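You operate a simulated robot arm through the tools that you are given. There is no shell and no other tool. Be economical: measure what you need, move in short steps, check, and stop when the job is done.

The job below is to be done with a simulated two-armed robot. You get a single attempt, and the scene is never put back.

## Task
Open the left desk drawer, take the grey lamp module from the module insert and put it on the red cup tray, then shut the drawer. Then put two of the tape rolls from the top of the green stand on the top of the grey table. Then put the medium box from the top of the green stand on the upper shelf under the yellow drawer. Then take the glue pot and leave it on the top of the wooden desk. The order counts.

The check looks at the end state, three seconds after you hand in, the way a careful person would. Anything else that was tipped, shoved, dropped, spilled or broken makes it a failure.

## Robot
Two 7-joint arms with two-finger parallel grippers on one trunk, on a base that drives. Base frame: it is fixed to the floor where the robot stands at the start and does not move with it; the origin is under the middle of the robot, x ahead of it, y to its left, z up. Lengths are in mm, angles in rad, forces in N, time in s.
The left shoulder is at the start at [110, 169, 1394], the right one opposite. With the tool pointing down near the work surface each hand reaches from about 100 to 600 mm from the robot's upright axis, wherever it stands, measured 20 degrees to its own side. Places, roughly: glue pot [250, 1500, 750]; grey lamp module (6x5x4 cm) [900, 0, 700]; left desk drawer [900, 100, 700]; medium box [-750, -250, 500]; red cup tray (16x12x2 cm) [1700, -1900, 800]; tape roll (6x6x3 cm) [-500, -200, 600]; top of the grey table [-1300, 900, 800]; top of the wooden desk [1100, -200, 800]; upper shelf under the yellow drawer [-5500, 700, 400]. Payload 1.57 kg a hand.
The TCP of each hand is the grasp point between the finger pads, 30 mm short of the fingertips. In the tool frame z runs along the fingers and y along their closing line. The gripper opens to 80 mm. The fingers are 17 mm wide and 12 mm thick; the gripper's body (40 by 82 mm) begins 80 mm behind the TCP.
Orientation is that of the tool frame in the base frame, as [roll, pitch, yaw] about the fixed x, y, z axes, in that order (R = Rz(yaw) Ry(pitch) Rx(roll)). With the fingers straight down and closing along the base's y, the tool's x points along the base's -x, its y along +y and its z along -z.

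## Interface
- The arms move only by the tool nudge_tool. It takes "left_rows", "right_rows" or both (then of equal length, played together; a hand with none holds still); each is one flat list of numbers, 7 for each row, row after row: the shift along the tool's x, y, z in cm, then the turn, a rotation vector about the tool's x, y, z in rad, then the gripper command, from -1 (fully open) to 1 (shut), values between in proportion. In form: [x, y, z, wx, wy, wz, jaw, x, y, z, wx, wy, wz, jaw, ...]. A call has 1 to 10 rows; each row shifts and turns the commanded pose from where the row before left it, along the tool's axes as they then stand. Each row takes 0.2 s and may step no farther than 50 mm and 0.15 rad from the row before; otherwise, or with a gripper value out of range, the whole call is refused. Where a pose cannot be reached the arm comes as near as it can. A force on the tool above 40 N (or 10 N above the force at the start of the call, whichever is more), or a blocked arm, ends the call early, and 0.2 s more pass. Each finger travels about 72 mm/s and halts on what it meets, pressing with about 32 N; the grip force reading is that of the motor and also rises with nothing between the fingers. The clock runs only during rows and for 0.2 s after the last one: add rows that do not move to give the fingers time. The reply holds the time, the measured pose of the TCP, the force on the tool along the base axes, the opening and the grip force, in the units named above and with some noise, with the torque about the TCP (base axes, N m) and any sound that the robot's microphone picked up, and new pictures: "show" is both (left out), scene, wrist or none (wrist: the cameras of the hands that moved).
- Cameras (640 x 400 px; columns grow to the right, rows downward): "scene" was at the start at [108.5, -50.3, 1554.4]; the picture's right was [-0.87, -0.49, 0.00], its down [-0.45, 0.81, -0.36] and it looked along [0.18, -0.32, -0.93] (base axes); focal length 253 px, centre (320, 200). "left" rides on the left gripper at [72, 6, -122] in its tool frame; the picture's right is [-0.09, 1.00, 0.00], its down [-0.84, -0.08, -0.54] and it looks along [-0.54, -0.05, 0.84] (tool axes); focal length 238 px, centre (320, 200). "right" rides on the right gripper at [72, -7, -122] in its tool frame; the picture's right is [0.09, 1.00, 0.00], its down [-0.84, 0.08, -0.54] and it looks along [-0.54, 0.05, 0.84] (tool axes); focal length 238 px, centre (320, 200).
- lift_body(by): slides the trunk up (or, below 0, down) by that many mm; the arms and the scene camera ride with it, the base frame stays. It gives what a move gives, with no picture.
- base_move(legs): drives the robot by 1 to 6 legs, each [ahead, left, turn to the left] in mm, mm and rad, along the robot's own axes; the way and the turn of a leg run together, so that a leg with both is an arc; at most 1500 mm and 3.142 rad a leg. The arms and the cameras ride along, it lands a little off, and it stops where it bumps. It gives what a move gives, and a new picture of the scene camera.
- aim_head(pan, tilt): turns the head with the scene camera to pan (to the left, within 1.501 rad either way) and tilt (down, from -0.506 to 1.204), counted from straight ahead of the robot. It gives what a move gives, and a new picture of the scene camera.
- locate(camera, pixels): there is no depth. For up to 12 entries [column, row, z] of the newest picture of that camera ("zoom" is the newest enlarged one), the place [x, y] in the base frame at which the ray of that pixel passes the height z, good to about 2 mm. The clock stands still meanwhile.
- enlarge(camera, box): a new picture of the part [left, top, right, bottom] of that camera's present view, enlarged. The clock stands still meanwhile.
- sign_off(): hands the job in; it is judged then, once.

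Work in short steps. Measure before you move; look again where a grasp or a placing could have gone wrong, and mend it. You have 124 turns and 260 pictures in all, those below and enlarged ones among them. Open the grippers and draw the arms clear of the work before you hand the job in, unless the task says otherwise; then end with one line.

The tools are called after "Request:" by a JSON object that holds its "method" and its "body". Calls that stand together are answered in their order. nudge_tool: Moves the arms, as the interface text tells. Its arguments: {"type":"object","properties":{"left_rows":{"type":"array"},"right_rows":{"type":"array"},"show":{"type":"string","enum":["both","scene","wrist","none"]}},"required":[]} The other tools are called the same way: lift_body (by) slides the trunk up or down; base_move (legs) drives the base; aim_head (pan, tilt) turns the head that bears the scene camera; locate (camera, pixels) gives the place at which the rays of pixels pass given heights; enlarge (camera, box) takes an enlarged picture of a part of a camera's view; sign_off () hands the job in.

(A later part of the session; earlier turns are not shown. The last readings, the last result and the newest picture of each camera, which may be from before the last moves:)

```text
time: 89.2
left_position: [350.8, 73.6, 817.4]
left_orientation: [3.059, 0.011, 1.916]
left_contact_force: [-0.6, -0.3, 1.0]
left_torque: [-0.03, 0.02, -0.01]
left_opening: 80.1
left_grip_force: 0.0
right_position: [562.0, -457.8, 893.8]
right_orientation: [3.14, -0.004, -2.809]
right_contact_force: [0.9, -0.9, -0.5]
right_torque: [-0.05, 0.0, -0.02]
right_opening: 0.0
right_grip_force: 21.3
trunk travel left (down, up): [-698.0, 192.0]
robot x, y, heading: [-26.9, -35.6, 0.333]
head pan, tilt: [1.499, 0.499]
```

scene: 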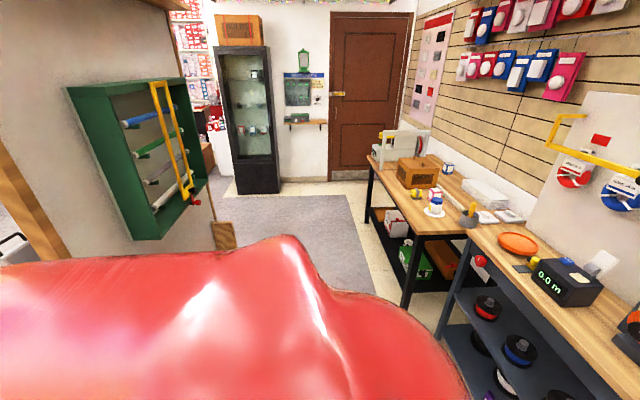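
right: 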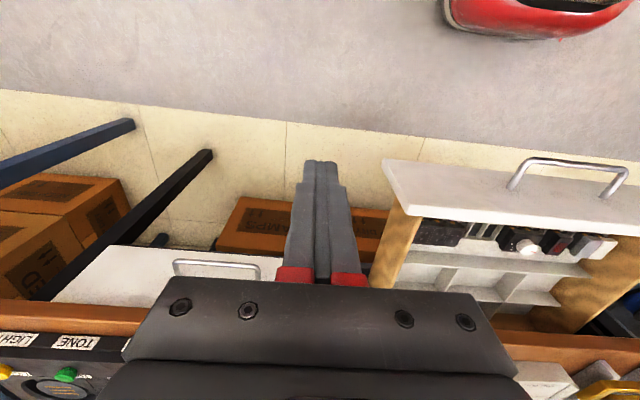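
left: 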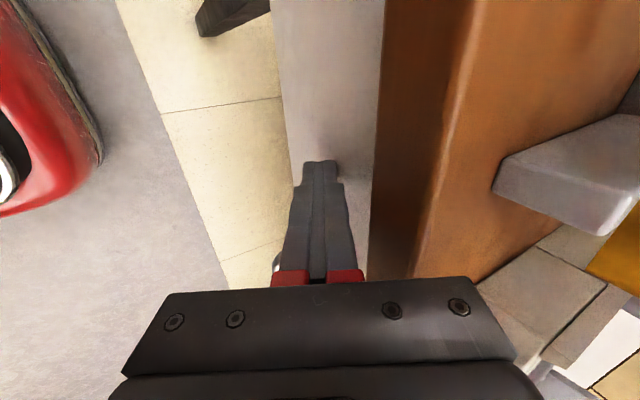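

Nothing of the stand is visible yet. I raise the trunk 180 mm for clearance and turn left to face the rear area.

Request:
{"method": "lift_body", "body": {"by": 180}}

Request:
{"method": "aim_head", "body": {"pan": 0.6, "tilt": 0.6}}

Request:
{"method": "base_move", "body": {"legs": [[0, 0, 2.2]]}}

```text
time: 91.2
left_position: [350.8, 73.7, 997.3]
left_orientation: [3.057, 0.015, 1.916]
left_contact_force: [0.2, 0.0, 0.1]
left_torque: [0.01, -0.04, 0.01]
left_opening: 79.8
left_grip_force: 0.0
right_position: [563.5, -457.7, 1070.7]
right_orientation: [3.139, -0.005, -2.808]
right_contact_force: [-0.4, -0.7, -0.3]
right_torque: [0.01, 0.02, -0.01]
right_opening: 0.0
right_grip_force: 21.0
trunk travel left (down, up): [-878.0, 12.0]
robot x, y, heading: [-28.2, -35.0, 0.334]
head pan, tilt: [1.499, 0.499]
```

```text
time: 92.4
left_position: [350.5, 74.2, 995.6]
left_orientation: [3.06, 0.012, 1.916]
left_contact_force: [0.7, 1.0, -1.1]
left_torque: [0.04, 0.03, 0.01]
left_opening: 79.8
left_grip_force: 0.1
right_position: [562.4, -457.2, 1073.0]
right_orientation: [3.139, -0.002, -2.805]
right_contact_force: [-0.1, 1.2, 0.1]
right_torque: [0.03, 0.01, -0.01]
right_opening: 0.0
right_grip_force: 21.2
trunk travel left (down, up): [-878.0, 12.0]
robot x, y, heading: [-30.5, -32.6, 0.335]
head pan, tilt: [0.6, 0.6]
```

scene: 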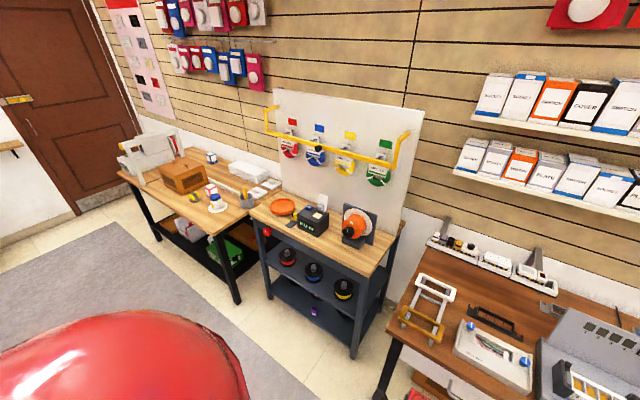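

```text
time: 98.0
left_position: [-337.3, 210.1, 997.5]
left_orientation: [3.057, 0.012, -2.173]
left_contact_force: [1.4, 0.4, 0.0]
left_torque: [0.03, 0.01, -0.04]
left_opening: 79.9
left_grip_force: 0.0
right_position: [-29.6, 690.8, 1072.5]
right_orientation: [3.138, -0.004, -0.614]
right_contact_force: [-0.1, -0.2, -0.5]
right_torque: [0.0, -0.02, 0.06]
right_opening: 0.0
right_grip_force: 21.3
trunk travel left (down, up): [-878.0, 12.0]
robot x, y, heading: [-29.6, -33.3, 2.527]
head pan, tilt: [0.6, 0.6]
```

scene: 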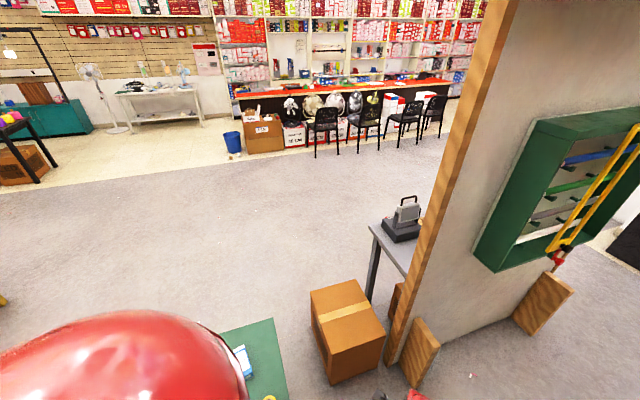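

The grey table is behind the partition and the green stand is at the lower middle. I turn the head down and left to see the stand.

Request:
{"method": "aim_head", "body": {"pan": 0.75, "tilt": 1.1}}

```text
time: 99.0
left_position: [-337.7, 210.8, 995.9]
left_orientation: [3.058, 0.011, -2.173]
left_contact_force: [-0.3, 0.8, 0.0]
left_torque: [0.04, 0.0, 0.01]
left_opening: 79.7
left_grip_force: 0.0
right_position: [-29.0, 691.9, 1072.3]
right_orientation: [3.138, -0.002, -0.615]
right_contact_force: [-0.3, -0.1, -0.3]
right_torque: [0.02, -0.03, 0.02]
right_opening: 0.0
right_grip_force: 20.6
trunk travel left (down, up): [-878.0, 12.0]
robot x, y, heading: [-30.5, -32.8, 2.526]
head pan, tilt: [0.75, 1.1]
```

scene: 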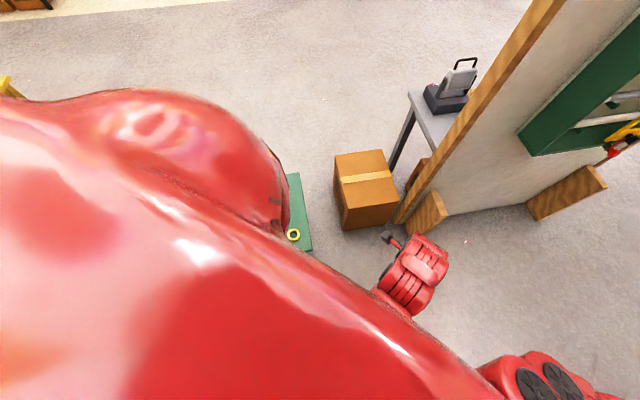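

The shoulder blocks the stand; I turn the robot a further 0.8 rad left and look straight ahead-down.

Request:
{"method": "base_move", "body": {"legs": [[0, 0, 0.8]]}}

Request:
{"method": "aim_head", "body": {"pan": 0, "tilt": 0.85}}

```text
time: 101.5
left_position: [-418.4, -87.9, 996.6]
left_orientation: [3.057, 0.012, -1.372]
left_contact_force: [-0.4, 0.3, 0.2]
left_torque: [-0.01, 0.02, 0.01]
left_opening: 79.9
left_grip_force: 0.1
right_position: [-550.9, 470.8, 1071.7]
right_orientation: [3.138, -0.003, 0.189]
right_contact_force: [0.2, 0.3, -0.3]
right_torque: [0.02, -0.01, -0.02]
right_opening: 0.1
right_grip_force: 21.4
trunk travel left (down, up): [-878.0, 12.0]
robot x, y, heading: [-24.9, -30.9, -2.956]
head pan, tilt: [0.75, 1.1]
```

scene: 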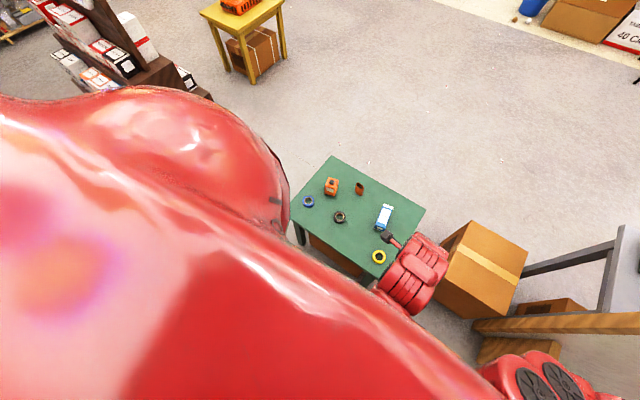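

```text
time: 102.6
left_position: [-419.9, -86.5, 996.5]
left_orientation: [3.058, 0.012, -1.371]
left_contact_force: [0.5, 0.0, 0.5]
left_torque: [-0.05, 0.0, -0.01]
left_opening: 79.9
left_grip_force: 0.0
right_position: [-551.3, 470.2, 1072.1]
right_orientation: [3.139, -0.004, 0.188]
right_contact_force: [0.1, -0.2, 0.0]
right_torque: [-0.01, 0.0, 0.01]
right_opening: 0.2
right_grip_force: 21.6
trunk travel left (down, up): [-878.0, 12.0]
robot x, y, heading: [-26.5, -35.2, -2.957]
head pan, tilt: [0.0, 0.85]
```

scene: 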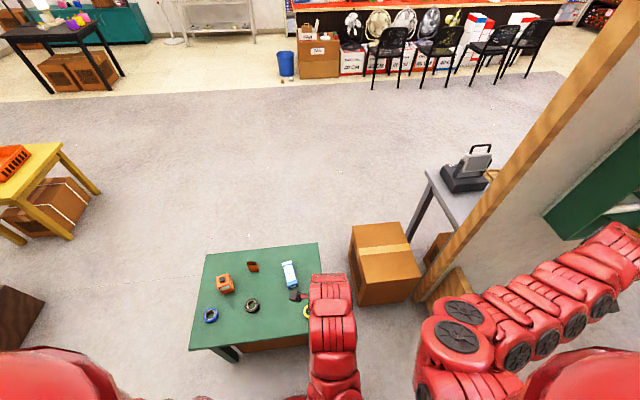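

Now the green stand is in view with three tape rolls, a white-blue box and orange items. I enlarge and locate.

Request:
{"method": "enlarge", "body": {"camera": "scene", "box": [180, 235, 340, 365]}}

Request:
{"method": "locate", "body": {"camera": "scene", "pixels": [[210, 316, 600], [252, 306, 600], [306, 312, 600], [290, 274, 600], [225, 284, 600], [189, 350, 590], [204, 254, 590], [318, 244, 590], [315, 340, 590]]}}

```text
3.08 times, centred on (260, 300) of scene
```

zoom: 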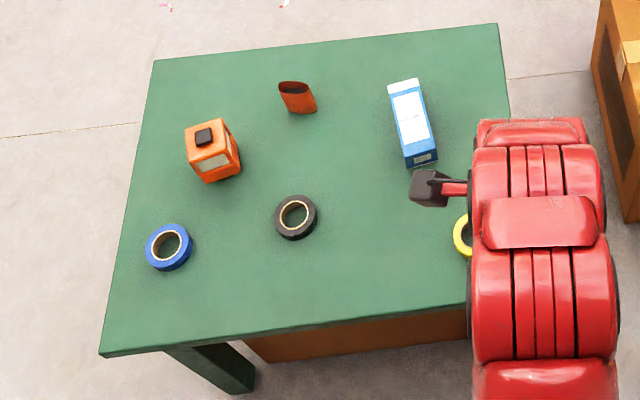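

```text
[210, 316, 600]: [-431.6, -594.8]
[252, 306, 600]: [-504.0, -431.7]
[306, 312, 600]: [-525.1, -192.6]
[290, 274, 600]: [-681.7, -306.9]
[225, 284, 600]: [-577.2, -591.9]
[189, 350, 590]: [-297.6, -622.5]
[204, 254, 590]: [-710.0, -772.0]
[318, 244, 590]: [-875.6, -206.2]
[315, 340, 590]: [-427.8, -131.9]
```

Rolls: blue (-432,-595), black (-504,-432), yellow (-525,-193). I'll take yellow with the right hand and black with the left in one trip. First shift the base 150 mm left and align with the stand.

Request:
{"method": "base_move", "body": {"legs": [[0, 150, 0.07]]}}

Request:
{"method": "nudge_tool", "body": {"left_rows": [3.4, 2, 1, 0.083, 0, 0, -1, 3.4, 2, 1, 0, 0, 0, -1, 3.4, 2, 1, 0, 0, 0, -1, 3.4, 2, 1, 0, 0, 0, -1, 0, 0, 0, 0, 0, 0, -1, 0, 0, 0, 0, 0, 0, -1, 0, 0, 0, 0, 0, 0, -1, 0, 0, 0, 0, 0, 0, -1, 0, 0, 0, 0, 0, 0, -1, 0, 0, 0, 0, 0, 0, -1], "right_rows": [0, 4.5, 1.5, 0, 0, 0, -1, 0, 4.5, 1.5, 0, 0, 0, -1, 0, 4.5, 1.5, 0, 0, 0, -1, 0, 4.5, 1.5, 0, 0, 0, -1, 0, 4.5, 1.5, 0, 0, 0, -1, 0, 4.5, 1.5, 0, 0, 0, -1, 0, 4.5, 1.5, 0, 0, 0, -1, 0, 4.5, 1.5, 0, 0, 0, -1, 0, 4.5, 0, 0, 0, 0, -1, 0, 4.5, 0, 0, 0, 0, -1], "show": "none"}}

```text
time: 103.9
left_position: [-382.2, -259.0, 997.0]
left_orientation: [3.057, 0.012, -1.299]
left_contact_force: [-0.5, -0.2, -0.9]
left_torque: [-0.01, 0.01, 0.0]
left_opening: 80.0
left_grip_force: 0.0
right_position: [-553.8, 287.2, 1072.9]
right_orientation: [3.137, -0.002, 0.258]
right_contact_force: [0.1, 0.6, 0.7]
right_torque: [-0.01, -0.02, -0.01]
right_opening: 0.0
right_grip_force: 21.6
trunk travel left (down, up): [-878.0, 12.0]
robot x, y, heading: [6.5, -180.9, -2.885]
head pan, tilt: [0.0, 0.85]
```

scene: 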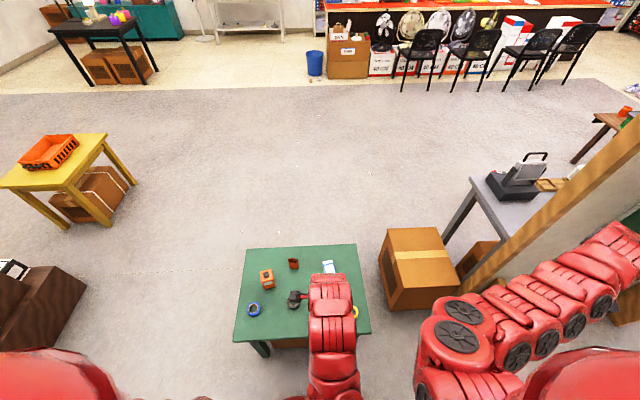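

```text
time: 106.1
left_position: [-422.8, -414.0, 958.0]
left_orientation: [3.141, 0.013, -1.299]
left_contact_force: [0.0, 0.9, -0.6]
left_torque: [0.01, -0.03, 0.0]
left_opening: 80.0
left_grip_force: 0.0
right_position: [-438.7, -150.5, 955.2]
right_orientation: [3.139, -0.004, 0.256]
right_contact_force: [-0.3, -0.5, 0.2]
right_torque: [0.03, 0.01, -0.02]
right_opening: 80.0
right_grip_force: 0.0
trunk travel left (down, up): [-878.0, 12.0]
robot x, y, heading: [6.6, -178.9, -2.887]
head pan, tilt: [0.0, 0.85]
```

Both hands are near their rolls at z≈956. Lower the trunk 200 mm and take wrist views.

Request:
{"method": "lift_body", "body": {"by": -200}}

Request:
{"method": "nudge_tool", "body": {"left_rows": [0, 3, 0, 0, 0, 0, -1, 0, 3, 0, 0, 0, 0, -1], "right_rows": [-3, 0, 0, 0, 0, 0, -1, -3, 0, 0, 0, 0, 0, -1], "show": "both"}}

```text
time: 108.3
left_position: [-422.2, -412.6, 759.0]
left_orientation: [3.141, 0.015, -1.3]
left_contact_force: [-0.7, 0.1, 0.2]
left_torque: [0.01, 0.01, 0.0]
left_opening: 80.1
left_grip_force: 0.1
right_position: [-438.3, -150.5, 756.6]
right_orientation: [3.137, -0.004, 0.258]
right_contact_force: [-0.8, 0.2, 0.2]
right_torque: [-0.02, -0.01, 0.01]
right_opening: 80.0
right_grip_force: 0.2
trunk travel left (down, up): [-678.0, 212.0]
robot x, y, heading: [5.4, -175.7, -2.883]
head pan, tilt: [0.0, 0.85]
```

```text
time: 108.9
left_position: [-481.3, -429.3, 757.7]
left_orientation: [3.141, 0.014, -1.299]
left_contact_force: [0.4, 0.2, -0.1]
left_torque: [-0.02, 0.03, 0.03]
left_opening: 79.7
left_grip_force: 0.1
right_position: [-495.6, -166.4, 753.6]
right_orientation: [3.137, -0.004, 0.26]
right_contact_force: [-0.5, 0.7, -0.1]
right_torque: [-0.04, -0.03, -0.02]
right_opening: 79.9
right_grip_force: 0.1
trunk travel left (down, up): [-678.0, 212.0]
robot x, y, heading: [2.5, -179.9, -2.883]
head pan, tilt: [0.0, 0.85]
```

scene: 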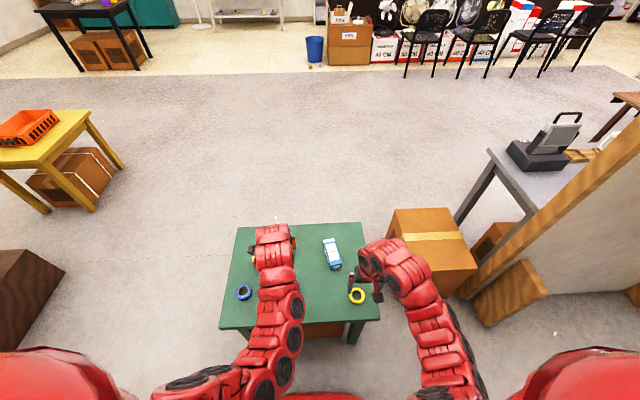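
right: 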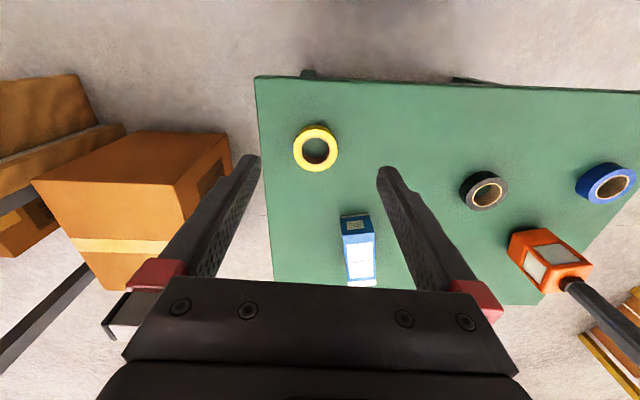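
left: 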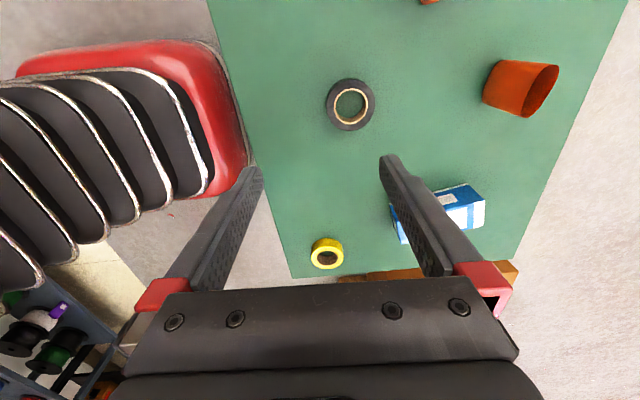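

I triangulate the rolls between cameras.

Request:
{"method": "locate", "body": {"camera": "right", "pixels": [[316, 147, 500], [316, 147, 550], [316, 147, 600], [485, 190, 500], [485, 190, 550], [485, 190, 600]]}}

Request:
{"method": "locate", "body": {"camera": "left", "pixels": [[350, 105, 500], [350, 105, 550], [350, 105, 600], [327, 253, 500], [327, 253, 550], [327, 253, 600]]}}

Request:
{"method": "locate", "body": {"camera": "scene", "pixels": [[357, 296, 500], [357, 296, 550], [357, 296, 600]]}}

```text
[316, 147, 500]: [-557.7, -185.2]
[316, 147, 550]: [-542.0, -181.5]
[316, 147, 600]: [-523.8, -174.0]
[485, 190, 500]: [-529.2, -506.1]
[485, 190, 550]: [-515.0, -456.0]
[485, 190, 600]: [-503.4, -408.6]
```

```text
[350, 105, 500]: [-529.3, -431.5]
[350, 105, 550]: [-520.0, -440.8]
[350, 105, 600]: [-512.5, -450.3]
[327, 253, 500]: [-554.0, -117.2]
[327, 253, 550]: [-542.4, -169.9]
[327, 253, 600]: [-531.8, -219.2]
```

```text
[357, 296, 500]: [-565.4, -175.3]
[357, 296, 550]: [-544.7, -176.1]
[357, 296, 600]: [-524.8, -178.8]
```

Both pairs agree: yellow (-540,-179), black (-517,-443), z≈560 (stand top ≈540). I centre both hands and descend to ~635 to re-check.

Request:
{"method": "nudge_tool", "body": {"left_rows": [0.3, 3.8, 0, 0, 0, 0, -1, 0, 0, 4, 0, 0, 0, -1, 0, 0, 4, 0, 0, 0, -1, 0, 0, 4, 0, 0, 0, -1], "right_rows": [-4.6, 0.1, 0, 0, 0, 0, -1, 0, 0, 4, 0, 0, 0, -1, 0, 0, 4, 0, 0, 0, -1, 0, 0, 4, 0, 0, 0, -1], "show": "wrist"}}

```text
time: 109.9
left_position: [-516.6, -441.3, 636.6]
left_orientation: [3.14, 0.016, -1.299]
left_contact_force: [0.2, 0.3, -0.7]
left_torque: [-0.01, -0.04, 0.01]
left_opening: 80.2
left_grip_force: 0.0
right_position: [-540.4, -180.0, 635.2]
right_orientation: [3.137, -0.007, 0.26]
right_contact_force: [0.2, 0.6, -0.7]
right_torque: [-0.01, 0.0, -0.02]
right_opening: 79.9
right_grip_force: 0.1
trunk travel left (down, up): [-678.0, 212.0]
robot x, y, heading: [2.9, -183.0, -2.879]
head pan, tilt: [0.0, 0.85]
```

right: 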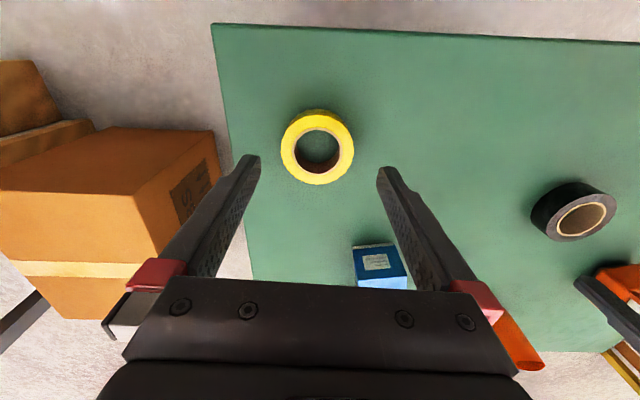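
left: 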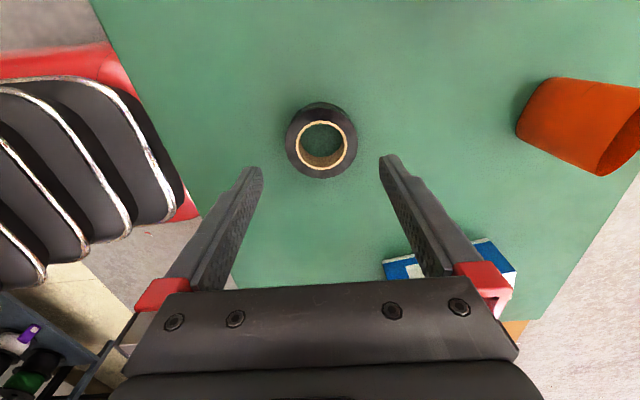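

Both rolls are centred between the fingers. Descend 58 mm and close.

Request:
{"method": "nudge_tool", "body": {"left_rows": [0, 0, 3, 0, 0, 0, -1, 0, 0, 2.8, 0, 0, 0, -1, 0, 0, 0, 0, 0, 0, 1, 0, 0, 0, 0, 0, 0, 1, 0, 0, 0, 0, 0, 0, 1], "right_rows": [0, 0, 3, 0, 0, 0, -1, 0, 0, 2.8, 0, 0, 0, -1, 0, 0, 0, 0, 0, 0, 1, 0, 0, 0, 0, 0, 0, 1, 0, 0, 0, 0, 0, 0, 1], "show": "wrist"}}

```text
time: 111.1
left_position: [-515.3, -438.9, 581.6]
left_orientation: [3.137, 0.013, -1.3]
left_contact_force: [0.4, 0.8, 1.1]
left_torque: [-0.04, -0.01, 0.03]
left_opening: 54.5
left_grip_force: 32.0
right_position: [-539.3, -180.5, 579.7]
right_orientation: [3.137, 0.002, 0.26]
right_contact_force: [4.4, 2.2, 37.1]
right_torque: [1.31, 0.1, 0.17]
right_opening: 58.9
right_grip_force: 31.4
trunk travel left (down, up): [-678.0, 212.0]
robot x, y, heading: [4.5, -183.1, -2.883]
head pan, tilt: [0.0, 0.85]
```

right: 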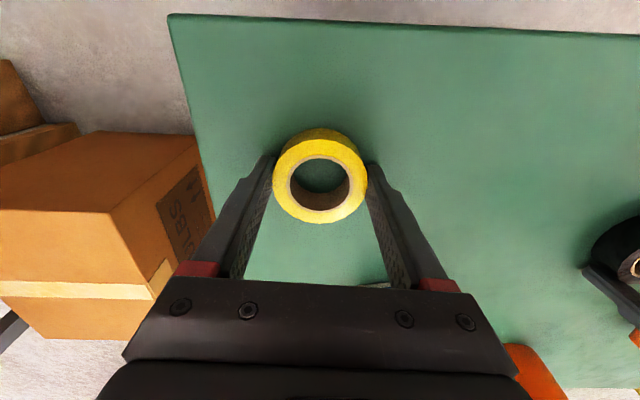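
left: 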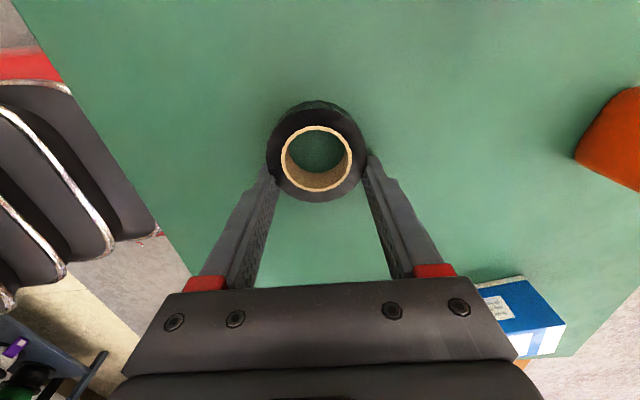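

Right grip is centred; the left is off-centre by ~13 mm (opening 54.5, hole centre at row 157 instead of ~182). I regrip the left 13 mm further along tool x.

Request:
{"method": "nudge_tool", "body": {"left_rows": [0, 0, 0, 0, 0, 0, -1, 0, 0, 0, 0, 0, 0, -1, 1.4, 0, 0, 0, 0, 0, -1, 0, 0, 0, 0, 0, 0, 1, 0, 0, 0, 0, 0, 0, 1], "right_rows": [0, 0, -0.4, 0, 0, 0, 1, 0, 0, 0, 0, 0, 0, 1, 0, 0, 0, 0, 0, 0, 1, 0, 0, 0, 0, 0, 0, 1, 0, 0, 0, 0, 0, 0, 1], "show": "wrist"}}

```text
time: 112.3
left_position: [-511.8, -453.8, 580.4]
left_orientation: [3.139, 0.012, -1.301]
left_contact_force: [6.2, 0.6, 10.6]
left_torque: [0.06, -0.58, -0.07]
left_opening: 55.0
left_grip_force: 31.7
right_position: [-537.8, -180.1, 582.1]
right_orientation: [3.139, -0.003, 0.258]
right_contact_force: [0.9, 0.1, 0.0]
right_torque: [0.02, 0.01, 0.01]
right_opening: 58.6
right_grip_force: 31.6
trunk travel left (down, up): [-678.0, 212.0]
robot x, y, heading: [4.0, -181.1, -2.881]
head pan, tilt: [0.0, 0.85]
```

right: 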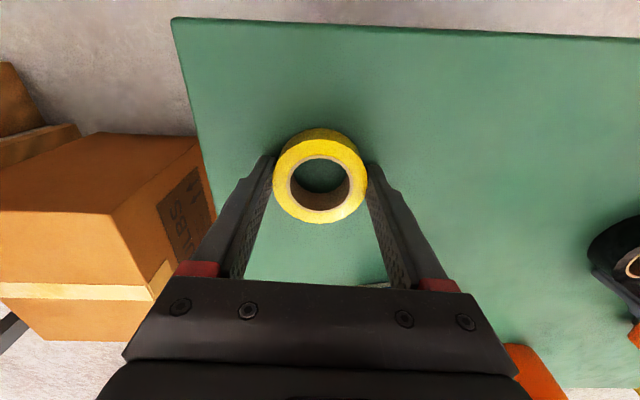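
left: 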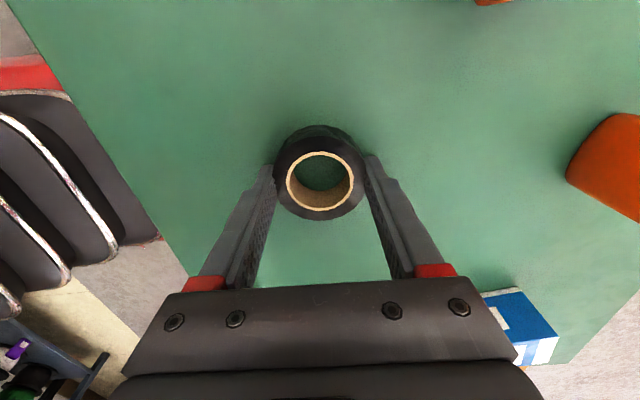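

Both are centred now. Lift both 90 mm slowly and check.

Request:
{"method": "nudge_tool", "body": {"left_rows": [0, 0, -2, 0, 0, 0, 1, 0, 0, -2, 0, 0, 0, 1, 0, 0, -2, 0, 0, 0, 1, 0, 0, -3, 0, 0, 0, 1], "right_rows": [0, 0, -2, 0, 0, 0, 1, 0, 0, -2, 0, 0, 0, 1, 0, 0, -2, 0, 0, 0, 1, 0, 0, -3, 0, 0, 0, 1], "show": "wrist"}}

```text
time: 113.3
left_position: [-512.4, -452.6, 668.7]
left_orientation: [-3.139, 0.015, -1.301]
left_contact_force: [-0.2, 0.0, -0.4]
left_torque: [0.0, 0.0, 0.03]
left_opening: 54.7
left_grip_force: 31.9
right_position: [-539.7, -178.2, 671.0]
right_orientation: [3.139, -0.003, 0.26]
right_contact_force: [0.2, -0.2, 0.3]
right_torque: [0.01, 0.03, -0.02]
right_opening: 58.9
right_grip_force: 32.1
trunk travel left (down, up): [-678.0, 212.0]
robot x, y, heading: [2.6, -183.9, -2.879]
head pan, tilt: [0.0, 0.85]
```

right: 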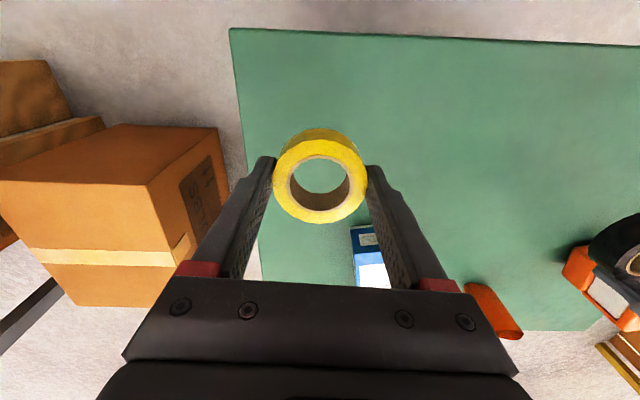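
left: 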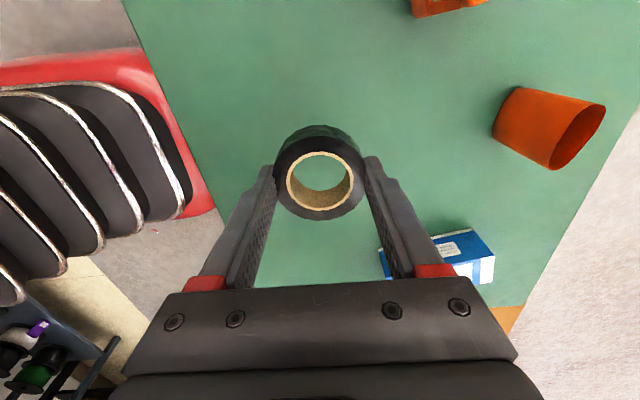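

Both rolls held. I raise the trunk 205 mm and look toward the grey table.

Request:
{"method": "lift_body", "body": {"by": 205}}

Request:
{"method": "aim_head", "body": {"pan": -0.55, "tilt": 0.6}}

```text
time: 115.5
left_position: [-514.2, -453.4, 874.1]
left_orientation: [3.141, 0.014, -1.3]
left_contact_force: [0.8, 0.6, -0.8]
left_torque: [0.0, 0.0, 0.0]
left_opening: 54.6
left_grip_force: 32.0
right_position: [-540.2, -178.2, 875.4]
right_orientation: [3.139, -0.004, 0.259]
right_contact_force: [-0.7, 0.1, -1.4]
right_torque: [-0.02, -0.02, 0.06]
right_opening: 58.8
right_grip_force: 32.2
trunk travel left (down, up): [-883.0, 7.0]
robot x, y, heading: [5.1, -185.3, -2.886]
head pan, tilt: [0.0, 0.85]
```

```text
time: 116.5
left_position: [-513.0, -452.6, 874.1]
left_orientation: [-3.141, 0.013, -1.301]
left_contact_force: [0.2, 0.1, 0.2]
left_torque: [0.01, 0.0, -0.01]
left_opening: 54.6
left_grip_force: 32.0
right_position: [-541.0, -178.6, 877.2]
right_orientation: [3.137, -0.002, 0.259]
right_contact_force: [0.9, -1.5, 0.3]
right_torque: [0.01, -0.02, 0.02]
right_opening: 58.9
right_grip_force: 31.9
trunk travel left (down, up): [-883.0, 7.0]
robot x, y, heading: [6.7, -177.7, -2.885]
head pan, tilt: [-0.55, 0.6]
```

scene: 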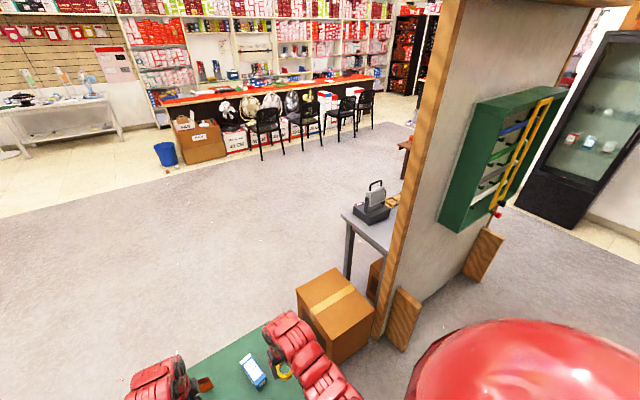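

I locate the table corner, partition and box.

Request:
{"method": "locate", "body": {"camera": "scene", "pixels": [[343, 214, 800], [379, 251, 800], [384, 196, 800], [374, 333, 0], [345, 276, 0], [350, 185, 800], [296, 295, 350], [335, 362, 0], [345, 365, 0], [375, 316, 350]]}}

Request:
{"method": "enlarge", "body": {"camera": "scene", "box": [270, 150, 470, 375]}}

```text
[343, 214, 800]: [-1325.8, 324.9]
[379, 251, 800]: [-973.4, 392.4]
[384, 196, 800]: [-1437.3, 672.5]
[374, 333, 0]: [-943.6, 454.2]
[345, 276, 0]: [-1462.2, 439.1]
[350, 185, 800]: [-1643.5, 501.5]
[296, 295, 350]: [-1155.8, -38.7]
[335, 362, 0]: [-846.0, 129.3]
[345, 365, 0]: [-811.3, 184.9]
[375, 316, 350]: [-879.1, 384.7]
```

```text
1.78 times, centred on (370, 262) of scene
```

zoom: 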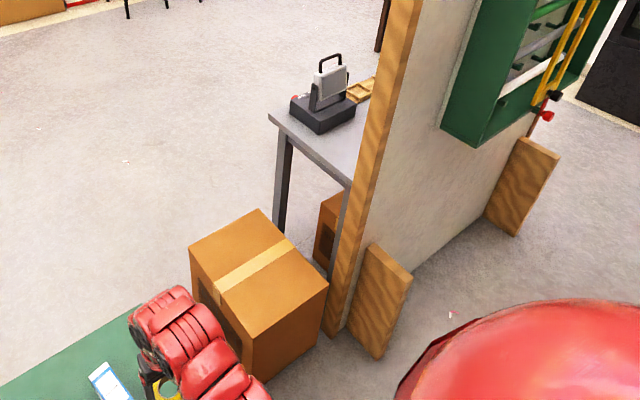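

The table's free side faces -x, beyond the stand and box; I must go round the stand's left side. First shift 850 mm left and look ahead.

Request:
{"method": "base_move", "body": {"legs": [[0, 850, 0]]}}

Request:
{"method": "aim_head", "body": {"pan": 0, "tilt": 0.5}}

```text
time: 121.0
left_position: [-301.4, -1268.6, 875.1]
left_orientation: [3.14, 0.012, -1.305]
left_contact_force: [0.6, -0.2, -1.0]
left_torque: [0.01, -0.01, 0.02]
left_opening: 54.6
left_grip_force: 31.7
right_position: [-325.6, -994.0, 876.7]
right_orientation: [3.138, -0.002, 0.256]
right_contact_force: [-0.4, -0.1, -1.0]
right_torque: [0.01, 0.01, -0.01]
right_opening: 58.6
right_grip_force: 32.0
trunk travel left (down, up): [-883.0, 7.0]
robot x, y, heading: [214.9, -995.4, -2.891]
head pan, tilt: [-0.55, 0.6]
```

scene: 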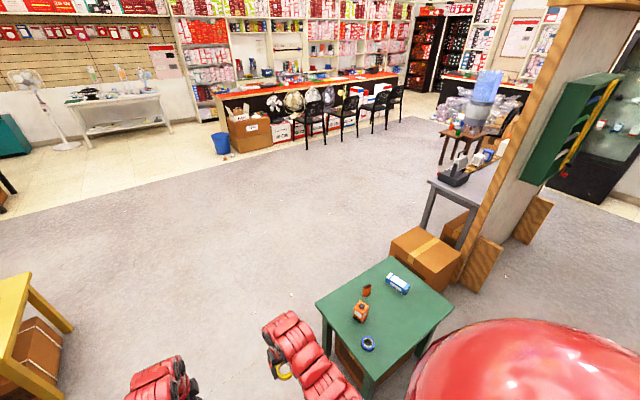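

```text
time: 122.0
left_position: [-301.3, -1267.9, 873.9]
left_orientation: [3.141, 0.013, -1.303]
left_contact_force: [0.1, 0.5, -0.7]
left_torque: [0.03, -0.01, -0.03]
left_opening: 54.6
left_grip_force: 31.7
right_position: [-325.9, -994.6, 876.0]
right_orientation: [3.137, -0.003, 0.256]
right_contact_force: [-0.6, 0.3, -0.9]
right_torque: [-0.01, -0.01, 0.0]
right_opening: 58.1
right_grip_force: 32.0
trunk travel left (down, up): [-883.0, 7.0]
robot x, y, heading: [217.3, -999.6, -2.888]
head pan, tilt: [0.0, 0.499]
```

scene: 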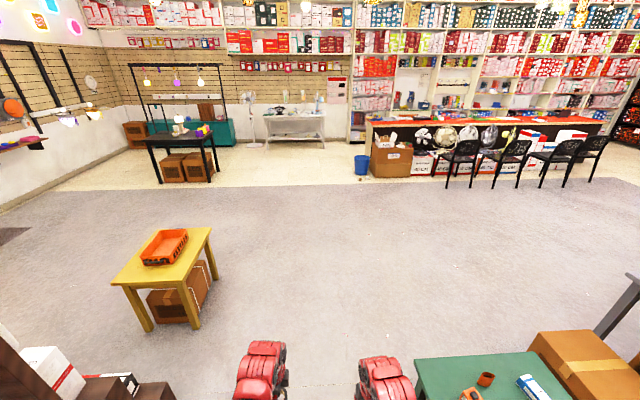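

Check the gap between the yellow table and the green stand.

Request:
{"method": "locate", "body": {"camera": "scene", "pixels": [[195, 328, 0], [215, 278, 0], [212, 228, 700], [416, 360, 545], [187, 285, 700]]}}

```text
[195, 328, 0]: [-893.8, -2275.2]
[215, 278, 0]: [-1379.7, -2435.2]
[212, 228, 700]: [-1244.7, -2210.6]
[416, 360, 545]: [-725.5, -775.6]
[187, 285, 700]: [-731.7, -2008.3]
```

Gaps are ample. I drive forward 1880 mm past the stand, then 1170 mm right, and turn half around to face the table's free side.

Request:
{"method": "base_move", "body": {"legs": [[1000, 0, 0], [880, 0, 0], [0, -1170, 0], [0, 0, 3.141]]}}

```text
time: 144.4
left_position: [-1404.0, -56.4, 874.2]
left_orientation: [3.141, 0.014, 1.883]
left_contact_force: [-0.6, -0.2, 0.7]
left_torque: [-0.01, 0.0, 0.01]
left_opening: 54.0
left_grip_force: 31.7
right_position: [-1365.3, -329.3, 875.5]
right_orientation: [3.138, -0.005, -2.838]
right_contact_force: [-0.7, -0.7, -0.2]
right_torque: [0.01, 0.05, 0.0]
right_opening: 58.4
right_grip_force: 32.6
trunk travel left (down, up): [-883.0, 7.0]
robot x, y, heading: [-1913.2, -349.1, 0.308]
head pan, tilt: [0.0, 0.499]
```

scene: 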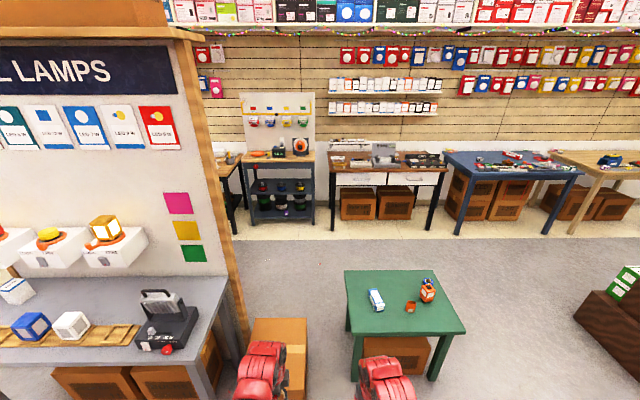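

The grey table with lamp rack and printer is visible to the left. I move 650 mm left and look down at it.

Request:
{"method": "base_move", "body": {"legs": [[0, 700, -0.05]]}}

Request:
{"method": "aim_head", "body": {"pan": 0.15, "tilt": 0.7}}

```text
time: 148.2
left_position: [-1578.1, 582.3, 873.9]
left_orientation: [3.141, 0.014, 1.83]
left_contact_force: [-0.6, -0.2, -0.9]
left_torque: [-0.01, 0.02, 0.0]
left_opening: 54.1
left_grip_force: 32.3
right_position: [-1553.2, 308.9, 876.3]
right_orientation: [3.138, -0.003, -2.893]
right_contact_force: [0.0, -1.3, -0.7]
right_torque: [-0.02, 0.01, 0.0]
right_opening: 58.3
right_grip_force: 32.4
trunk travel left (down, up): [-883.0, 7.0]
robot x, y, heading: [-2098.4, 315.1, 0.25]
head pan, tilt: [0.0, 0.499]
```

scene: 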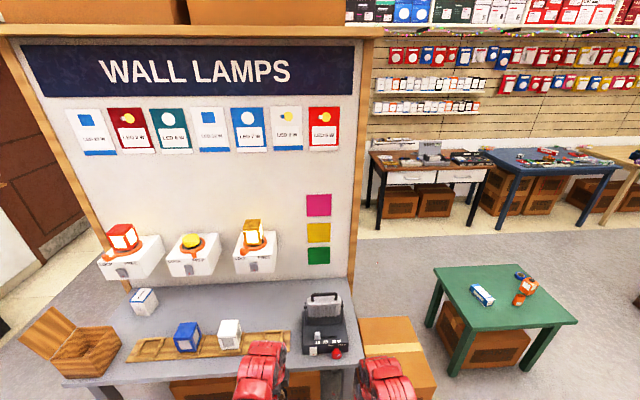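

```text
time: 148.9
left_position: [-1578.1, 583.4, 874.2]
left_orientation: [3.141, 0.014, 1.831]
left_contact_force: [0.5, 0.2, -0.8]
left_torque: [0.0, -0.02, 0.01]
left_opening: 54.4
left_grip_force: 32.1
right_position: [-1552.4, 308.8, 876.7]
right_orientation: [3.138, -0.004, -2.89]
right_contact_force: [-1.2, 0.3, -1.8]
right_torque: [0.0, 0.02, -0.01]
right_opening: 58.1
right_grip_force: 31.6
trunk travel left (down, up): [-883.0, 7.0]
robot x, y, heading: [-2098.4, 317.4, 0.246]
head pan, tilt: [0.15, 0.7]
```

scene: 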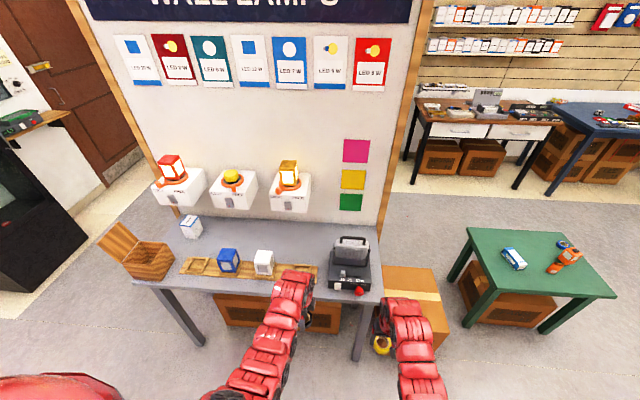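

I enlarge the table and locate its layout at z=800.

Request:
{"method": "enlarge", "body": {"camera": "scene", "box": [90, 190, 410, 390]}}

Request:
{"method": "locate", "body": {"camera": "scene", "pixels": [[135, 283, 800], [382, 302, 800], [180, 272, 800], [318, 280, 800], [185, 257, 800], [318, 266, 800], [205, 219, 800], [375, 228, 800], [330, 288, 800], [330, 262, 800], [275, 243, 800], [195, 238, 800]]}}

```text
2.00 times, centred on (250, 290) of scene
```

zoom: 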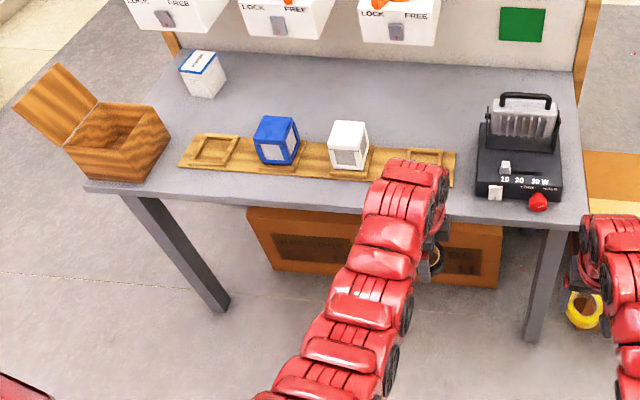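

```text
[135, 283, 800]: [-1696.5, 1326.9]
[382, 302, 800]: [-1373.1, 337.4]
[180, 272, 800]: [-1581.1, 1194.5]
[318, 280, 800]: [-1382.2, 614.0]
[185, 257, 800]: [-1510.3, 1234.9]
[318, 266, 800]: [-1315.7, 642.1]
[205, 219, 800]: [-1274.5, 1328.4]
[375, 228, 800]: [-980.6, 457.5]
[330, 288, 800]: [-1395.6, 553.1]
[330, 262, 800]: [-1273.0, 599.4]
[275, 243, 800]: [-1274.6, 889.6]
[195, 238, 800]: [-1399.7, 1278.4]
```

Table frame worked out: free strip behind the wooden rack. I raise both hands 90 mm, then align the base in front of the table and approach.

Request:
{"method": "nudge_tool", "body": {"left_rows": [0, 0, -3, 0, 0, 0, 1, 0, 0, -3, 0, 0, 0, 1, 0, 0, -3, 0, 0, 0, 1], "right_rows": [0, 0, -3, 0, 0, 0, 1, 0, 0, -3, 0, 0, 0, 1, 0, 0, -3, 0, 0, 0, 1], "show": "none"}}

Request:
{"method": "base_move", "body": {"legs": [[0, 317, 0.069], [120, 0, 0]]}}

```text
time: 149.7
left_position: [-1578.9, 583.3, 962.9]
left_orientation: [3.14, 0.013, 1.832]
left_contact_force: [0.1, 0.2, -0.9]
left_torque: [0.03, -0.04, 0.01]
left_opening: 54.4
left_grip_force: 32.3
right_position: [-1553.5, 308.7, 965.9]
right_orientation: [3.138, -0.003, -2.894]
right_contact_force: [-0.2, 0.3, -0.6]
right_torque: [0.01, 0.01, 0.0]
right_opening: 58.1
right_grip_force: 32.0
trunk travel left (down, up): [-883.0, 7.0]
robot x, y, heading: [-2101.7, 319.8, 0.242]
head pan, tilt: [0.15, 0.7]
```

```text
time: 152.7
left_position: [-1572.9, 961.0, 963.9]
left_orientation: [3.14, 0.014, 1.897]
left_contact_force: [-0.8, 0.1, -0.6]
left_torque: [-0.03, -0.02, 0.0]
left_opening: 54.3
left_grip_force: 32.2
right_position: [-1529.2, 688.2, 967.4]
right_orientation: [3.138, -0.002, -2.828]
right_contact_force: [-0.5, 0.5, -0.7]
right_torque: [0.02, 0.01, -0.05]
right_opening: 58.1
right_grip_force: 31.7
trunk travel left (down, up): [-883.0, 7.0]
robot x, y, heading: [-2072.1, 663.3, 0.32]
head pan, tilt: [0.15, 0.7]
```

scene: 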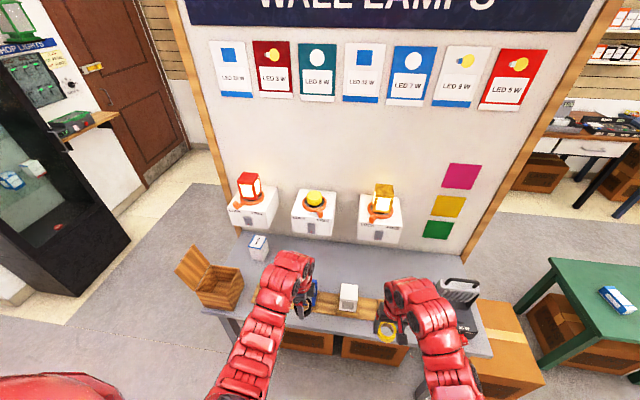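

Left hand at table depth 3 mm, right at -39 mm; I advance 130 mm and view with wrist cameras.

Request:
{"method": "base_move", "body": {"legs": [[130, 0, 0]]}}

Request:
{"method": "nudge_tool", "body": {"left_rows": [0, 0, 0, 0, 0, 0, 1], "right_rows": [0, 0, 0, 0, 0, 0, 1], "show": "wrist"}}

```text
time: 154.0
left_position: [-1448.4, 1000.3, 962.9]
left_orientation: [-3.141, 0.014, 1.897]
left_contact_force: [-0.9, 0.1, -1.3]
left_torque: [0.0, 0.01, 0.03]
left_opening: 54.2
left_grip_force: 32.2
right_position: [-1404.4, 729.4, 966.8]
right_orientation: [3.138, -0.005, -2.828]
right_contact_force: [0.1, 0.2, -0.3]
right_torque: [-0.02, 0.03, -0.02]
right_opening: 58.1
right_grip_force: 32.0
trunk travel left (down, up): [-883.0, 7.0]
robot x, y, heading: [-1951.7, 700.3, 0.31]
head pan, tilt: [0.15, 0.7]
```

scene: 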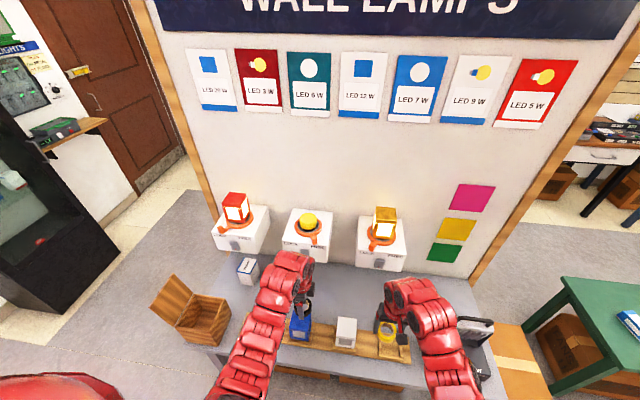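

```text
time: 154.4
left_position: [-1449.9, 1000.9, 963.2]
left_orientation: [-3.141, 0.014, 1.898]
left_contact_force: [-1.1, -0.1, -0.4]
left_torque: [0.01, -0.02, -0.01]
left_opening: 54.1
left_grip_force: 32.4
right_position: [-1405.2, 729.5, 965.7]
right_orientation: [3.139, -0.002, -2.829]
right_contact_force: [-0.4, -0.1, -0.1]
right_torque: [0.03, -0.01, -0.03]
right_opening: 58.1
right_grip_force: 31.6
trunk travel left (down, up): [-883.0, 7.0]
robot x, y, heading: [-1946.8, 701.3, 0.311]
head pan, tilt: [0.15, 0.7]
```

right: 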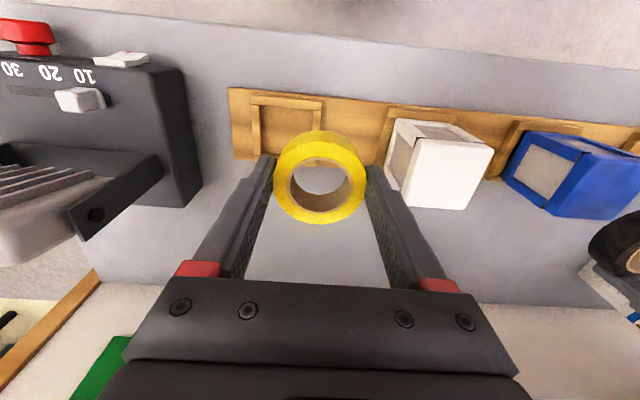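
left: 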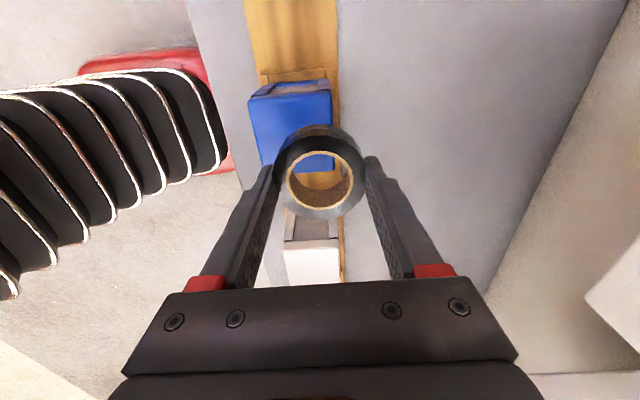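

I check how far the wall lamp boxes protrude, from both cameras.

Request:
{"method": "enlarge", "body": {"camera": "left", "box": [440, 150, 640, 400]}}

Request:
{"method": "locate", "body": {"camera": "scene", "pixels": [[357, 265, 900], [357, 265, 950], [357, 265, 1000], [357, 265, 1050], [405, 271, 950], [405, 271, 1000], [328, 262, 950], [328, 262, 1000]]}}

Request:
{"method": "locate", "body": {"camera": "left", "pixels": [[585, 300, 900], [585, 300, 950], [585, 300, 1000], [485, 292, 800], [630, 40, 800]]}}

```text
1.60 times, centred on (540, 275) of left
```

zoom: 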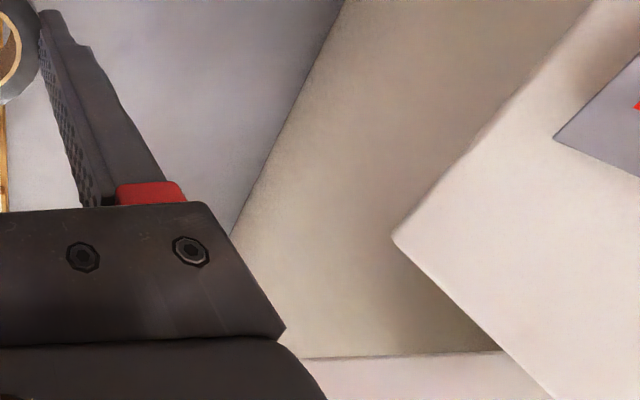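

```text
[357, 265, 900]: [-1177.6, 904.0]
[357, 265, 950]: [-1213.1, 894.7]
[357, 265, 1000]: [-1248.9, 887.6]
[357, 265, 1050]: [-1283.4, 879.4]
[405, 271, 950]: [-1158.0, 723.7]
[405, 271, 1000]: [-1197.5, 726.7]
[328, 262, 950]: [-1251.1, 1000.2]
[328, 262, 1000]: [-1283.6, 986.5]
```

```text
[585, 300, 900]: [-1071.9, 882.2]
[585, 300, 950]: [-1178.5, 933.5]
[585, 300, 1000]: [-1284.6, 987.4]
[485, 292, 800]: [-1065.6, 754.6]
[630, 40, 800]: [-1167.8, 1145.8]
```

Lamp boxes protrude to table depth ≈287 mm at z≥1000, so I'll place at depth ≈203 mm. Check the rack's back edge.

Request:
{"method": "locate", "body": {"camera": "left", "pixels": [[338, 60, 810], [343, 270, 810], [338, 60, 800]]}}

Request:
{"method": "locate", "body": {"camera": "right", "pixels": [[233, 157, 810], [258, 161, 810], [200, 205, 800], [490, 178, 810]]}}

```text
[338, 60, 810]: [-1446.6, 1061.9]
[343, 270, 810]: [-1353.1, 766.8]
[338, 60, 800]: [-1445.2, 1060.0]
```

```text
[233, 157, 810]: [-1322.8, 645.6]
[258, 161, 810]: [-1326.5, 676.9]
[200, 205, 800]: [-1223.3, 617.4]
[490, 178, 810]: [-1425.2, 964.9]
```

Rack back edge is at depth ≈150. I drive 72 mm forward, move the right hand 42 mm further, and lower both.

Request:
{"method": "base_move", "body": {"legs": [[72, 0, 0]]}}

Request:
{"method": "nudge_tool", "body": {"left_rows": [0, 0, 0, 0, 0, 0, 1, 0, 0, 3, 0, 0, 0, 1, 0, 0, 3, 0, 0, 0, 1], "right_rows": [-4.2, 0, 0, 0, 0, 0, 1, 0, 0, 3, 0, 0, 0, 1, 0, 0, 3, 0, 0, 0, 1], "show": "wrist"}}

```text
time: 155.4
left_position: [-1380.5, 1022.3, 962.1]
left_orientation: [3.14, 0.014, 1.897]
left_contact_force: [-0.5, 0.3, -0.9]
left_torque: [-0.01, 0.02, 0.0]
left_opening: 54.2
left_grip_force: 32.3
right_position: [-1337.1, 751.2, 966.9]
right_orientation: [3.138, -0.004, -2.828]
right_contact_force: [-0.5, -1.1, -0.9]
right_torque: [0.0, 0.02, -0.03]
right_opening: 58.3
right_grip_force: 32.4
trunk travel left (down, up): [-883.0, 7.0]
robot x, y, heading: [-1879.9, 719.4, 0.311]
head pan, tilt: [0.15, 0.7]
```

scene: 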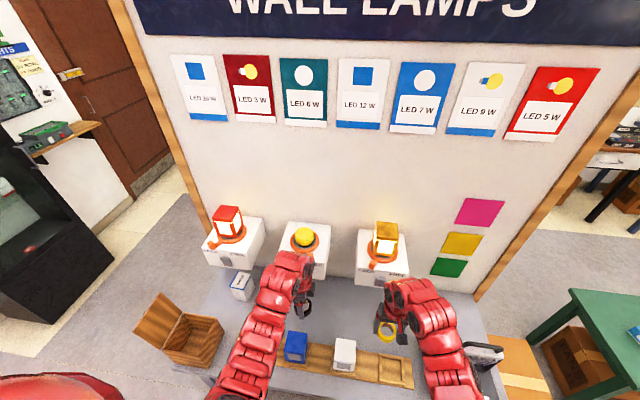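

```text
time: 156.2
left_position: [-1379.9, 1022.7, 901.2]
left_orientation: [-3.137, 0.012, 1.897]
left_contact_force: [-0.3, -0.3, -0.7]
left_torque: [0.02, 0.01, -0.01]
left_opening: 54.4
left_grip_force: 31.9
right_position: [-1294.9, 765.8, 904.8]
right_orientation: [3.139, -0.008, -2.827]
right_contact_force: [-0.1, -0.1, -1.4]
right_torque: [-0.01, 0.02, 0.01]
right_opening: 57.9
right_grip_force: 32.6
trunk travel left (down, up): [-883.0, 7.0]
robot x, y, heading: [-1881.1, 724.7, 0.315]
head pan, tilt: [0.15, 0.7]
```

right: 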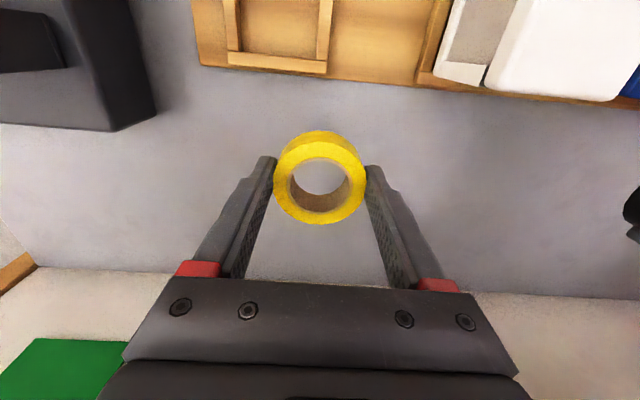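
left: 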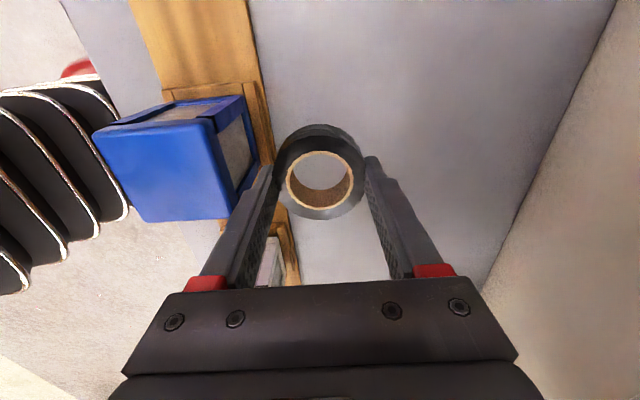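

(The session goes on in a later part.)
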